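You operate a simulated robot arm through the tools that you are given. There is no shell and no other tool. Be economical: measure what you need, move in short steps, check, and stop when the job is done.

Carry out the task below with a simulated robot arm. There is one attempt and no reset: what you move stays moved.

Task
Put one of the grey blocks from the top of the press 3 table on the shim there.

It is judged by the outcome, as a careful person would: the job done as asked, and still so three seconds after it is handed in. It fails if anything else is knocked over, pushed out of place, dropped, spilled or broken.

Robot
A 6-joint arm with a two-finger parallel gripper, fixed in place. Base frame: the origin is at the foot of the arm, x ahead of it, y to its left, z up; the work surface is at about z = 0. Readings come in m, rad, newtons and seconds.
With the tool pointing down near the work surface it reaches from about 0.18 to 0.46 m from the base axis. Its first joint turns from -1.222 to 1.222 rad. Payload 1.9 kg.
Tool frame: the origin (TCP) lies between the finger pads and is the grasp point; the fingertips stand 0.023 m ahead of it; z points along the fingers, y is the line along which they close. The gripper opens to 0.094 m. The fingers are 0.038 m wide and 0.01 m thick; the gripper's body (0.054 by 0.096 m) begins 0.039 m behind the TCP.
Orientation is told as [roll, pitch, yaw] about the base's x, y, z axes, in that order, counted from this pose: with the fingers straight down and closing along the base's y, the tool's x points along the base's -x, its y along +y and its z along -z.

Tools
- The arm moves only by the tool step_arm. Its argument "rows" is a list that holds one entry, the list of rows, each a list of 6 numbers: the shift along the tool's x, y, z in m, then the turn, a rotation vector about the tool's x, y, z in rad. In form: [[[dx, dy, dz, wx, wy, wz], ...]]. A call has 1 to 20 rows; each row shifts and turns the commanded pose from where the row before left it, along the tool's axes as they then stand. "fingers" is the finger opening in m, from 0 to 0.094, set as the call begins (left out, the last holds). Each row takes 0.2 s and may step no farther than 0.05 m and 0.15 rad from the row before; otherwise, or with a gripper value out of range, the whole call is refused. Where a pose cannot be reached the arm comes as near as it can. A force on the tool above 40 N (or 10 N above the force at the start of the call, whichever is more), or a blocked arm, ends the call early, and 0.2 s more pass. The fingers move at their own pace (about 0.108 m/s each) and stop on an object; they squeeze with about 21 N. The grip force told is the motor's: it shows also when the fingers shut on nothing. Time passes only in rows, and 0.2 s behind the last, so rows that do not move let the fingers close. The reply holds the time, the measured pose of the TCP, the force on the tool along the base axes, the opening and the grip force, in the units named above and with some noise.
- Cameras (640 x 400 px; columns grow to the right, rows downward): "scene" is fixed at [0.0473, 0.3005, 0.4385]; the picture's right is [-0.86, -0.52, 0.00], its down [-0.22, 0.37, -0.90] and it looks along [0.46, -0.77, -0.43] (base axes); focal length 333 px, centre (320, 200). "wrist" rides on the gripper at [-0.039, 0, -0.044] in the tool frame; the picture's right is [0.00, -1.00, 0.00], its down [0.97, 0.00, -0.24] and it looks along [0.24, 0.00, 0.97] (tool axes); focal length 218 px, centre (320, 200).
- capture(camera): a new picture of that camera. No time passes.
- measure_at(camera, pixels): for up to 12 pixels [column, row] of the newest picture of that camera ("zoom" is the newest enlarged one), the place [x, y, z] in the base frame of the surface seen there, good to about 0.003 m. No time passes.
- zoom(camera, box): a new picture of the part [left, top, right, bottom] of that camera's present view, enlarged. No time passes.
- close_job(): hands the job in; it is judged then, once.

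Keep the steps short. Do not move on a guess: measure, check each grasp and each placing, and mend mistakes. In all there are 60 turns and 26 pictures (those below and enlarged ones count). Leave the gripper open and the arm clear of the work at the hand-in unless told otherwise, and finish with a single line.

The tools are called after ">>>" by a JSON object that holds its "name" and its "arguments". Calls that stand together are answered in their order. step_arm: Moves the arm, as the interface text tells. Its arguments: {"type":"object","properties":{"rows":{"type":"array","items":{"type":"array","items":{"type":"array","items":{"type":"number"}}}},"fingers":{"type":"number"}},"required":["rows"]} The other tools are called the same way: capture (camera) takes a picture; measure_at (camera, pixels) gives the place of the surface under pixels of a picture; zoom (camera, box) takes an enlarged picture of a part of a camera's view; close_job () hands the job in.

At the start:

```text
time_s: 0.0
tool_pos: [0.2631, -0.0462, 0.2813]
tool_rot: [0.0, 0.001, 0.001]
wrist_force: [0.0, -0.2, 0.3]
grip_width: 0.094
grip_force: 0.0
```

scene: 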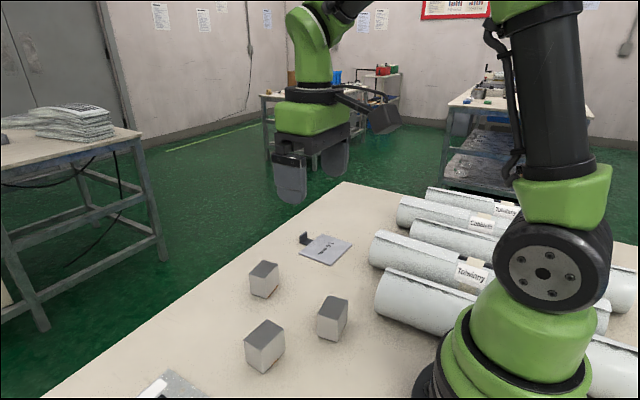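
wrist: 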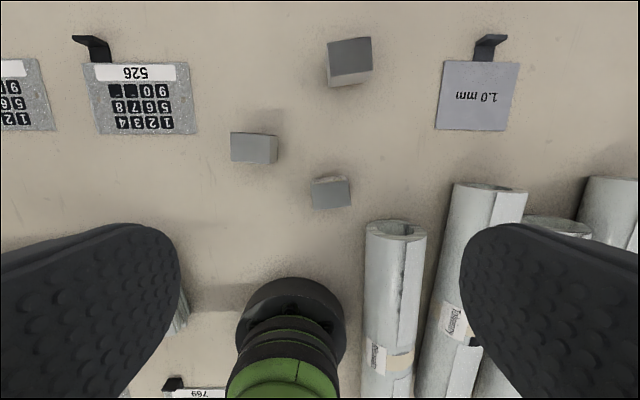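

I see three grey blocks, a plate marked "1.0 mm" (likely the shim, wrist ~(478,95)) and some keypad plates. First I'll enlarge the wrist view and measure the key points.

>>> {"name": "zoom", "arguments": {"camera": "wrist", "box": [200, 20, 540, 230]}}

>>> {"name": "measure_at", "arguments": {"camera": "wrist", "pixels": [[446, 63], [518, 63], [507, 130], [437, 128], [478, 100], [488, 45], [350, 55], [255, 148], [331, 195], [400, 100], [395, 232]]}}

>>> {"name": "zoom", "arguments": {"camera": "scene", "box": [220, 210, 420, 380]}}

```text
1.88 times, centred on (370, 125) of wrist
```

zoom: 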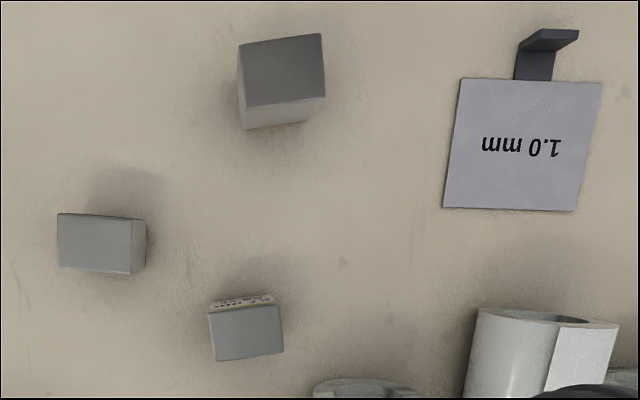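

```text
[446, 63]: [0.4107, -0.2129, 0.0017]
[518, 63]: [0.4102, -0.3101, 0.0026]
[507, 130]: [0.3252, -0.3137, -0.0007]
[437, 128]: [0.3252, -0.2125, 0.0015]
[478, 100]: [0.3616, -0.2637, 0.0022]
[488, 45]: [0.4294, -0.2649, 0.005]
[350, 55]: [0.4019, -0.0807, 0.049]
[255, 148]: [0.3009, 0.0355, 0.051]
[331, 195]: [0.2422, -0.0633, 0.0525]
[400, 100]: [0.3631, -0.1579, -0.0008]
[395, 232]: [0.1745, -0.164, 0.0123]
```

```text
2.35 times, centred on (320, 295) of scene
```

zoom: 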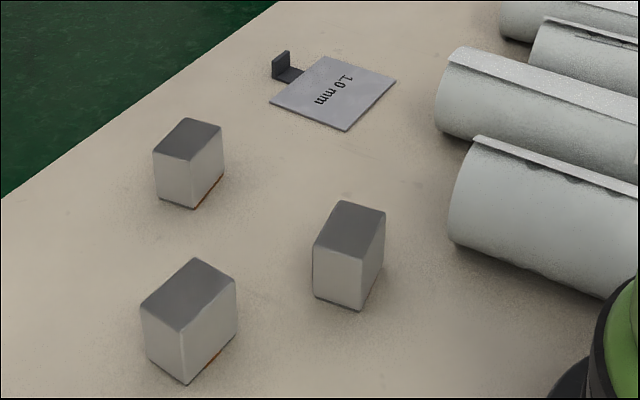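

The shim is the 1.0 mm plate, centred near (0.367, -0.262). One block carries small print on a side (wrist ~(331,180)). I'll look closer at that, and measure block top corners.

>>> {"name": "zoom", "arguments": {"camera": "wrist", "box": [300, 165, 364, 215]}}

>>> {"name": "measure_at", "arguments": {"camera": "wrist", "pixels": [[329, 43], [369, 39], [370, 70], [333, 76], [232, 134], [268, 136], [268, 162], [232, 160], [313, 184], [348, 182], [348, 206], [315, 209]]}}

>>> {"name": "zoom", "arguments": {"camera": "scene", "box": [230, 250, 360, 380]}}

```text
8.00 times, centred on (332, 190) of wrist
```

zoom: 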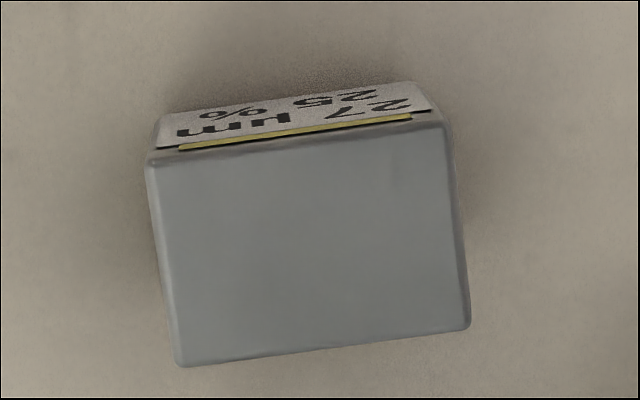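

```text
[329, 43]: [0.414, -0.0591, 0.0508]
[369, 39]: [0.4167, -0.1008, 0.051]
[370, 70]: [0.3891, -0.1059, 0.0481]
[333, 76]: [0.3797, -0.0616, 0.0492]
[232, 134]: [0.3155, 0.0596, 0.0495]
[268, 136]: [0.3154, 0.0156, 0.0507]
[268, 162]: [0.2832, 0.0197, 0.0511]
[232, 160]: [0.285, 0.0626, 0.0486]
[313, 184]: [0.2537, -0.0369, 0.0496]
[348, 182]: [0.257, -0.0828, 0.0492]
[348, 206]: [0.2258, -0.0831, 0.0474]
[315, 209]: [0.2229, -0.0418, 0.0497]
```

```text
3.08 times, centred on (295, 315) of scene
```

zoom: 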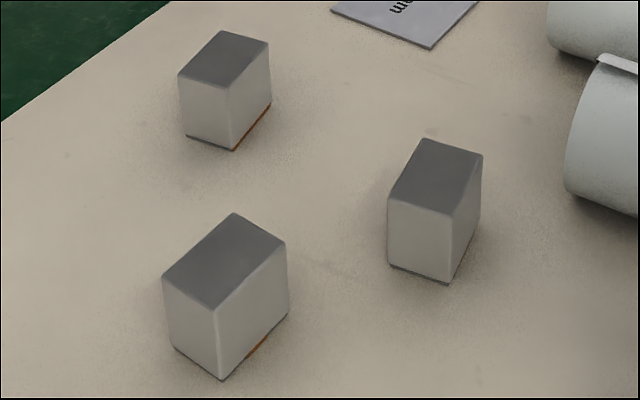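

Blocks are about 33 × 43 mm, 50 mm tall. I choose the far block, with centre ≈ (0.400, -0.082), because it has free space round it. It is turned about +0.08 rad. I move above it to z≈0.12 with open fingers, then look.

>>> {"name": "step_arm", "arguments": {"rows": [[[-0.035, -0.009, 0.03, 0, 0, 0], [-0.035, -0.009, 0.03, 0, 0, 0], [-0.035, -0.009, 0.03, 0, 0, 0], [-0.032, -0.009, 0.03, 0, 0, 0], [0, 0, 0.04, 0, 0, -0.08], [0, 0, 0, 0, 0, 0]]], "fingers": 0.094}}

>>> {"name": "capture", "arguments": {"camera": "wrist"}}

```text
time_s: 1.4
tool_pos: [0.4012, -0.0798, 0.1208]
tool_rot: [0.0, 0.0, 0.082]
wrist_force: [0.9, -0.2, 0.8]
grip_width: 0.0941
grip_force: 0.1
```

```text
19 pictures are left
```

wrist: 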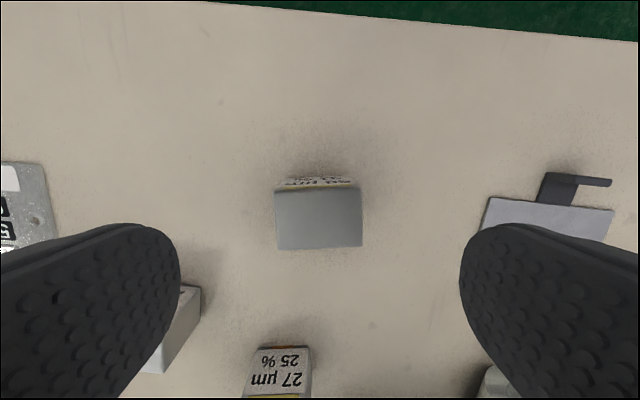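

The block (318,218) is well aligned with the fingers. I measure its top corners, and read the label for differences.

>>> {"name": "measure_at", "arguments": {"camera": "wrist", "pixels": [[278, 193], [357, 192], [360, 243], [279, 246], [318, 218]]}}

>>> {"name": "zoom", "arguments": {"camera": "wrist", "box": [264, 165, 374, 255]}}

```text
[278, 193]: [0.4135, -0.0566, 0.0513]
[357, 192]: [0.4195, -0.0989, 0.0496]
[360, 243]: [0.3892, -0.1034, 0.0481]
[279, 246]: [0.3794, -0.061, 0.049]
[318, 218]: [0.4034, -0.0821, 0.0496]
```

```text
4.44 times, centred on (319, 210) of wrist
```

zoom: 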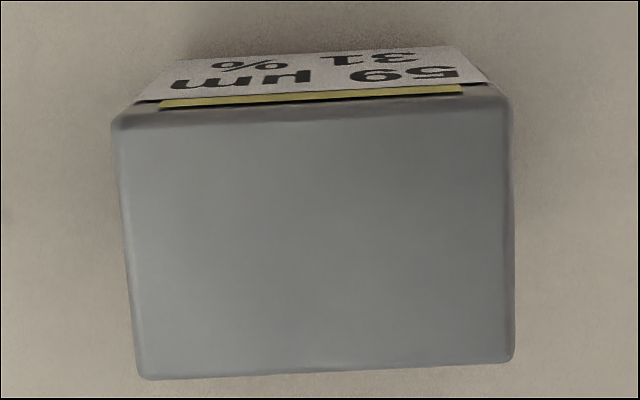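

All blocks have a similar label, so any will do. A further yaw of about +0.05 is needed. Centre ≈ (0.400, -0.080). I descend to z≈0.03.

>>> {"name": "step_arm", "arguments": {"rows": [[[0.001, 0, 0.03, 0, 0, -0.05], [0, 0, 0.03, 0, 0, 0], [0, 0, 0.02, 0, 0, 0], [0, 0, 0.01, 0, 0, 0], [0, 0, 0, 0, 0, 0]]]}}

```text
time_s: 2.6
tool_pos: [0.4007, -0.082, 0.0324]
tool_rot: [0.001, -0.001, 0.128]
wrist_force: [0.2, 0.5, 0.1]
grip_width: 0.0939
grip_force: 0.1
```

At z=0.032, no contact. I close the fingers.

>>> {"name": "step_arm", "arguments": {"rows": [[[0, 0, 0, 0, 0, 0], [0, 0, 0, 0, 0, 0], [0, 0, 0, 0, 0, 0]]], "fingers": 0.03}}

```text
time_s: 3.4
tool_pos: [0.3998, -0.0833, 0.0328]
tool_rot: [0.001, 0.001, 0.129]
wrist_force: [0.4, 0.6, 0.3]
grip_width: 0.05
grip_force: 21.1
```

The fingers hold at 0.050 m with 21 N. I lift 5 cm and check.

>>> {"name": "step_arm", "arguments": {"rows": [[[0, 0, -0.01, 0, 0, 0], [0, 0, -0.02, 0, 0, 0], [0, 0, -0.03, 0, 0, 0], [0, 0, -0.03, 0, 0, 0], [0, 0, 0, 0, 0, 0]]]}}

>>> {"name": "capture", "arguments": {"camera": "scene"}}

>>> {"name": "capture", "arguments": {"camera": "wrist"}}

```text
time_s: 4.6
tool_pos: [0.4, -0.0807, 0.1188]
tool_rot: [0.0, -0.001, 0.13]
wrist_force: [-0.9, -0.1, -2.2]
grip_width: 0.05
grip_force: 20.6
```

```text
17 pictures are left
```

scene: 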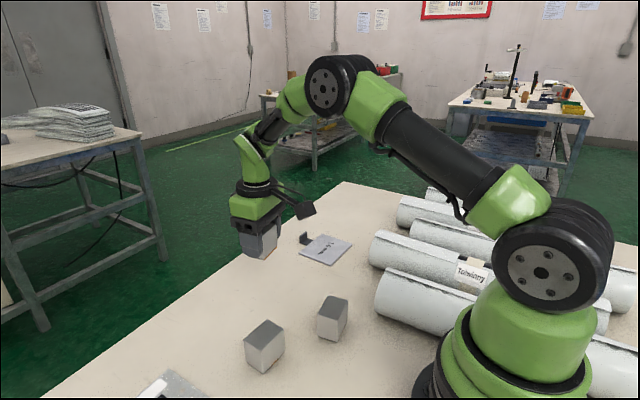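

```text
16 pictures are left
```

wrist: 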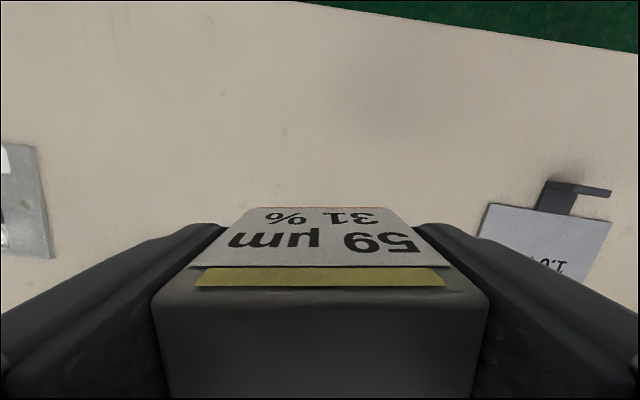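

The block is held, lifted straight. Now I turn back to yaw 0 and move at this height over the shim, to about (0.366, -0.261).

>>> {"name": "step_arm", "arguments": {"rows": [[[0, 0, 0, 0, 0, 0.13], [0.006, -0.03, 0, 0, 0, 0], [0.006, -0.03, 0, 0, 0, 0], [0.006, -0.03, 0, 0, 0, 0], [0.006, -0.03, 0, 0, 0, 0], [0.006, -0.03, 0, 0, 0, 0], [0.004, -0.03, 0, 0, 0, 0], [0, 0, 0, 0, 0, 0]]]}}

>>> {"name": "capture", "arguments": {"camera": "wrist"}}

>>> {"name": "capture", "arguments": {"camera": "scene"}}

```text
time_s: 6.4
tool_pos: [0.3674, -0.261, 0.1208]
tool_rot: [0.0, 0.0, 0.001]
wrist_force: [0.4, 0.2, -2.2]
grip_width: 0.0501
grip_force: 21.2
```

```text
15 pictures are left
```

wrist: 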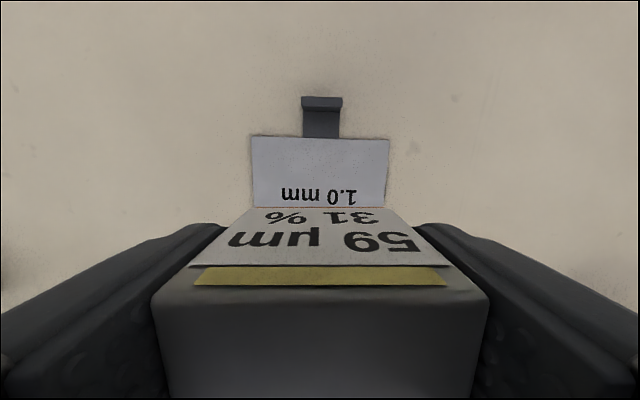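

```text
14 pictures are left
```

scene: 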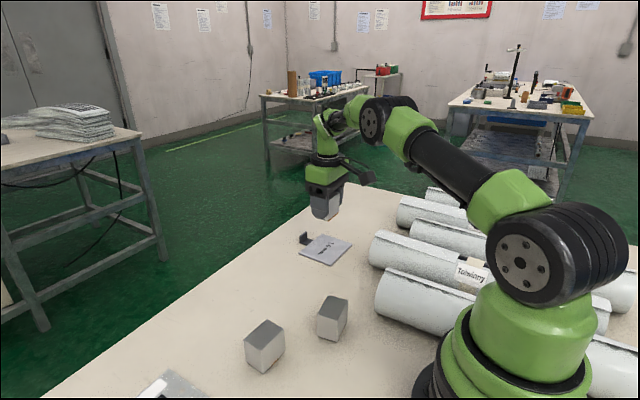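

Lateral alignment on the shim looks good. I measure the shim's far corners and hook for a check of its position.

>>> {"name": "measure_at", "arguments": {"camera": "wrist", "pixels": [[254, 139], [387, 142], [255, 200], [384, 202], [321, 102], [321, 130], [320, 165]]}}

>>> {"name": "measure_at", "arguments": {"camera": "scene", "pixels": [[327, 236], [351, 242], [330, 263], [301, 253]]}}

>>> {"name": "zoom", "arguments": {"camera": "scene", "box": [280, 170, 380, 280]}}

```text
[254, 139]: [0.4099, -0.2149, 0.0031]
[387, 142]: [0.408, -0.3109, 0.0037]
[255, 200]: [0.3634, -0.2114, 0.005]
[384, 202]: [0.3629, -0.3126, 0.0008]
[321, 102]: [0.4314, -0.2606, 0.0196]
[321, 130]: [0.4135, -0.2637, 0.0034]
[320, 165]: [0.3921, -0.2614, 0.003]
```

```text
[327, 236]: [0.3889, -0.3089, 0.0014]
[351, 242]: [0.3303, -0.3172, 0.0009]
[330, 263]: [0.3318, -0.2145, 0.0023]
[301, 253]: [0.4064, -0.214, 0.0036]
```

```text
3.64 times, centred on (330, 225) of scene
```

zoom: 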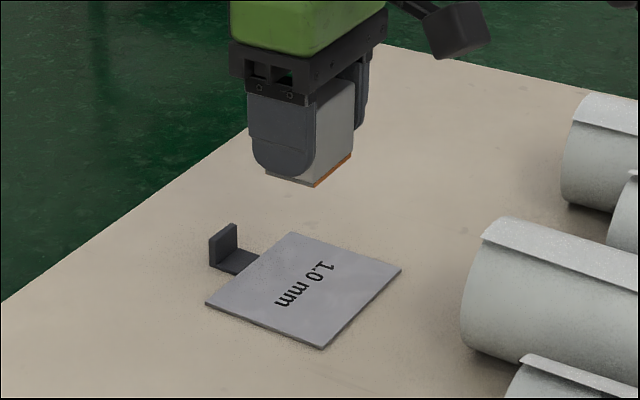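

The shim spans x 0.326–0.410, y -0.312 to -0.213, top at about 3 mm; the TCP is at its centre. The block's bottom touches at TCP z ≈ 0.036. I lower to 0.042 first.

>>> {"name": "step_arm", "arguments": {"rows": [[[0, 0, 0.03, 0, 0, 0], [0, 0, 0.025, 0, 0, 0], [0, 0, 0.015, 0, 0, 0], [0, 0, 0.009, 0, 0, 0], [0, 0, 0, 0, 0, 0]]]}}

>>> {"name": "zoom", "arguments": {"camera": "scene", "box": [280, 190, 370, 280]}}

```text
time_s: 7.6
tool_pos: [0.3652, -0.2624, 0.0419]
tool_rot: [0.0, -0.001, -0.001]
wrist_force: [0.3, 0.2, -1.4]
grip_width: 0.0499
grip_force: 20.7
```

```text
4.44 times, centred on (325, 235) of scene
```

zoom: 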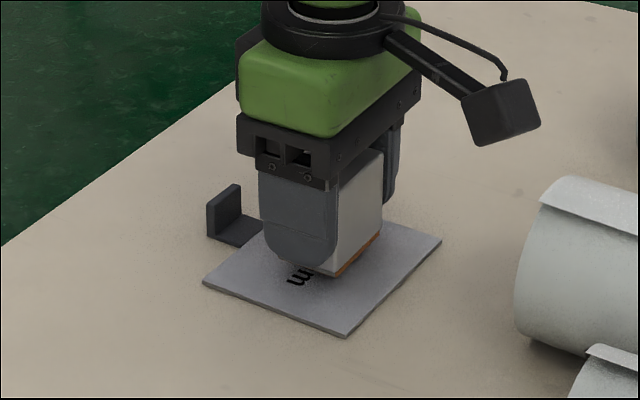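

The block hovers just over the shim, centred, clear of the hook. I lower in 2 mm steps and watch the force.

>>> {"name": "step_arm", "arguments": {"rows": [[[0, 0, 0.002, 0, 0, 0], [0, 0, 0.002, 0, 0, 0], [0, 0, 0, 0, 0, 0]]]}}

```text
time_s: 8.4
tool_pos: [0.3656, -0.263, 0.0387]
tool_rot: [0.0, 0.0, 0.0]
wrist_force: [-1.3, -0.4, -2.1]
grip_width: 0.0499
grip_force: 21.4
```

No contact yet, so I go down by 1 mm rows.

>>> {"name": "step_arm", "arguments": {"rows": [[[0, 0, 0.001, 0, 0, 0], [0, 0, 0.001, 0, 0, 0], [0, 0, 0, 0, 0, 0]]]}}

```text
time_s: 9.2
tool_pos: [0.3655, -0.2615, 0.0358]
tool_rot: [0.001, 0.0, 0.0]
wrist_force: [-0.5, 0.3, -2.9]
grip_width: 0.0497
grip_force: 21.0
```

Still only the block's weight. One more millimetre or two.

>>> {"name": "step_arm", "arguments": {"rows": [[[0, 0, 0.001, 0, 0, 0], [0, 0, 0, 0, 0, 0]]]}}

```text
time_s: 9.8
tool_pos: [0.3655, -0.2626, 0.0354]
tool_rot: [0.0, 0.001, 0.0]
wrist_force: [-0.4, -0.6, -2.0]
grip_width: 0.0501
grip_force: 21.0
```

>>> {"name": "step_arm", "arguments": {"rows": [[[0, 0, 0.001, 0, 0, 0], [0, 0, 0, 0, 0, 0]]]}}

>>> {"name": "zoom", "arguments": {"camera": "scene", "box": [295, 215, 355, 275]}}

```text
time_s: 10.4
tool_pos: [0.3644, -0.2621, 0.0361]
tool_rot: [-0.001, -0.002, -0.001]
wrist_force: [-1.1, 2.4, 3.5]
grip_width: 0.05
grip_force: 21.1
```

```text
6.67 times, centred on (325, 245) of scene
```

zoom: 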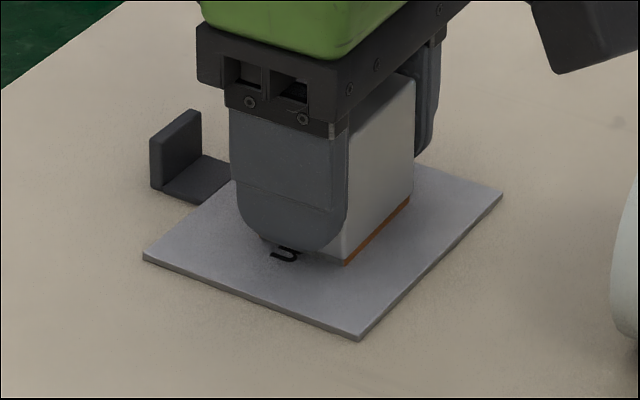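

The vertical force has turned from -2 to +3.5 N, so the block rests on the shim. I open the fingers partly, waiting in place.

>>> {"name": "step_arm", "arguments": {"rows": [[[0, 0, 0, 0, 0, 0], [0, 0, 0, 0, 0, 0], [0, 0, 0, 0, 0, 0]]], "fingers": 0.08}}

```text
time_s: 11.2
tool_pos: [0.3656, -0.2628, 0.0345]
tool_rot: [-0.002, 0.0, 0.001]
wrist_force: [-0.4, 0.8, 0.1]
grip_width: 0.08
grip_force: 0.0
```

Released. I rise straight up and look.

>>> {"name": "step_arm", "arguments": {"rows": [[[0, 0, -0.01, 0, 0, 0], [0, 0, -0.02, 0, 0, 0], [0, 0, -0.03, 0, 0, 0], [0, 0, -0.04, 0, 0, 0], [0, 0, -0.03, 0, 0, 0], [0.02, 0.02, -0.02, 0, 0, 0], [0.03, 0.03, 0, 0, 0, 0], [0, 0, 0, 0, 0, 0]]]}}

>>> {"name": "capture", "arguments": {"camera": "wrist"}}

>>> {"name": "capture", "arguments": {"camera": "scene"}}

```text
time_s: 13.0
tool_pos: [0.3151, -0.2117, 0.1822]
tool_rot: [0.0, -0.002, 0.0]
wrist_force: [-0.9, -0.1, 0.6]
grip_width: 0.0799
grip_force: 0.1
```

```text
10 pictures are left
```

wrist: 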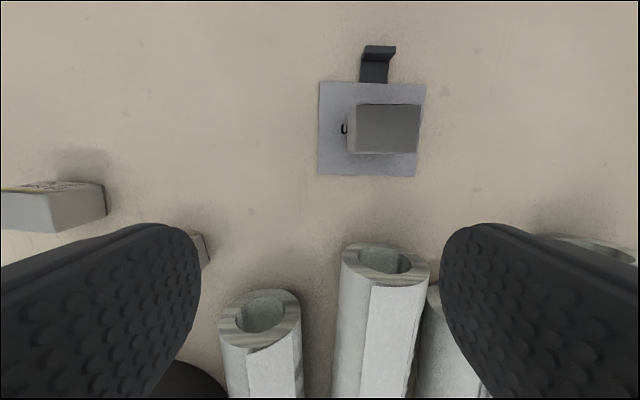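

```text
9 pictures are left
```

scene: 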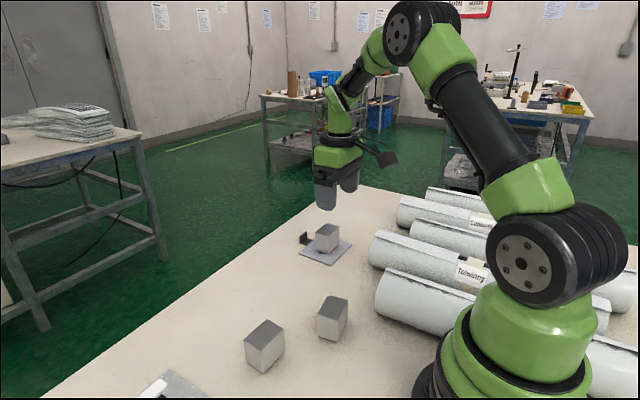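

The block stands upright in the middle of the shim. The shim, the other blocks and the rolls haven't moved, and the gripper is open and clear. I hand in.

>>> {"name": "close_job", "arguments": {}}

```text
The job is handed in.
```

Done: one grey block now stands upright on the middle of the 1.0 mm shim, nothing else was moved, and the gripper is open and clear.
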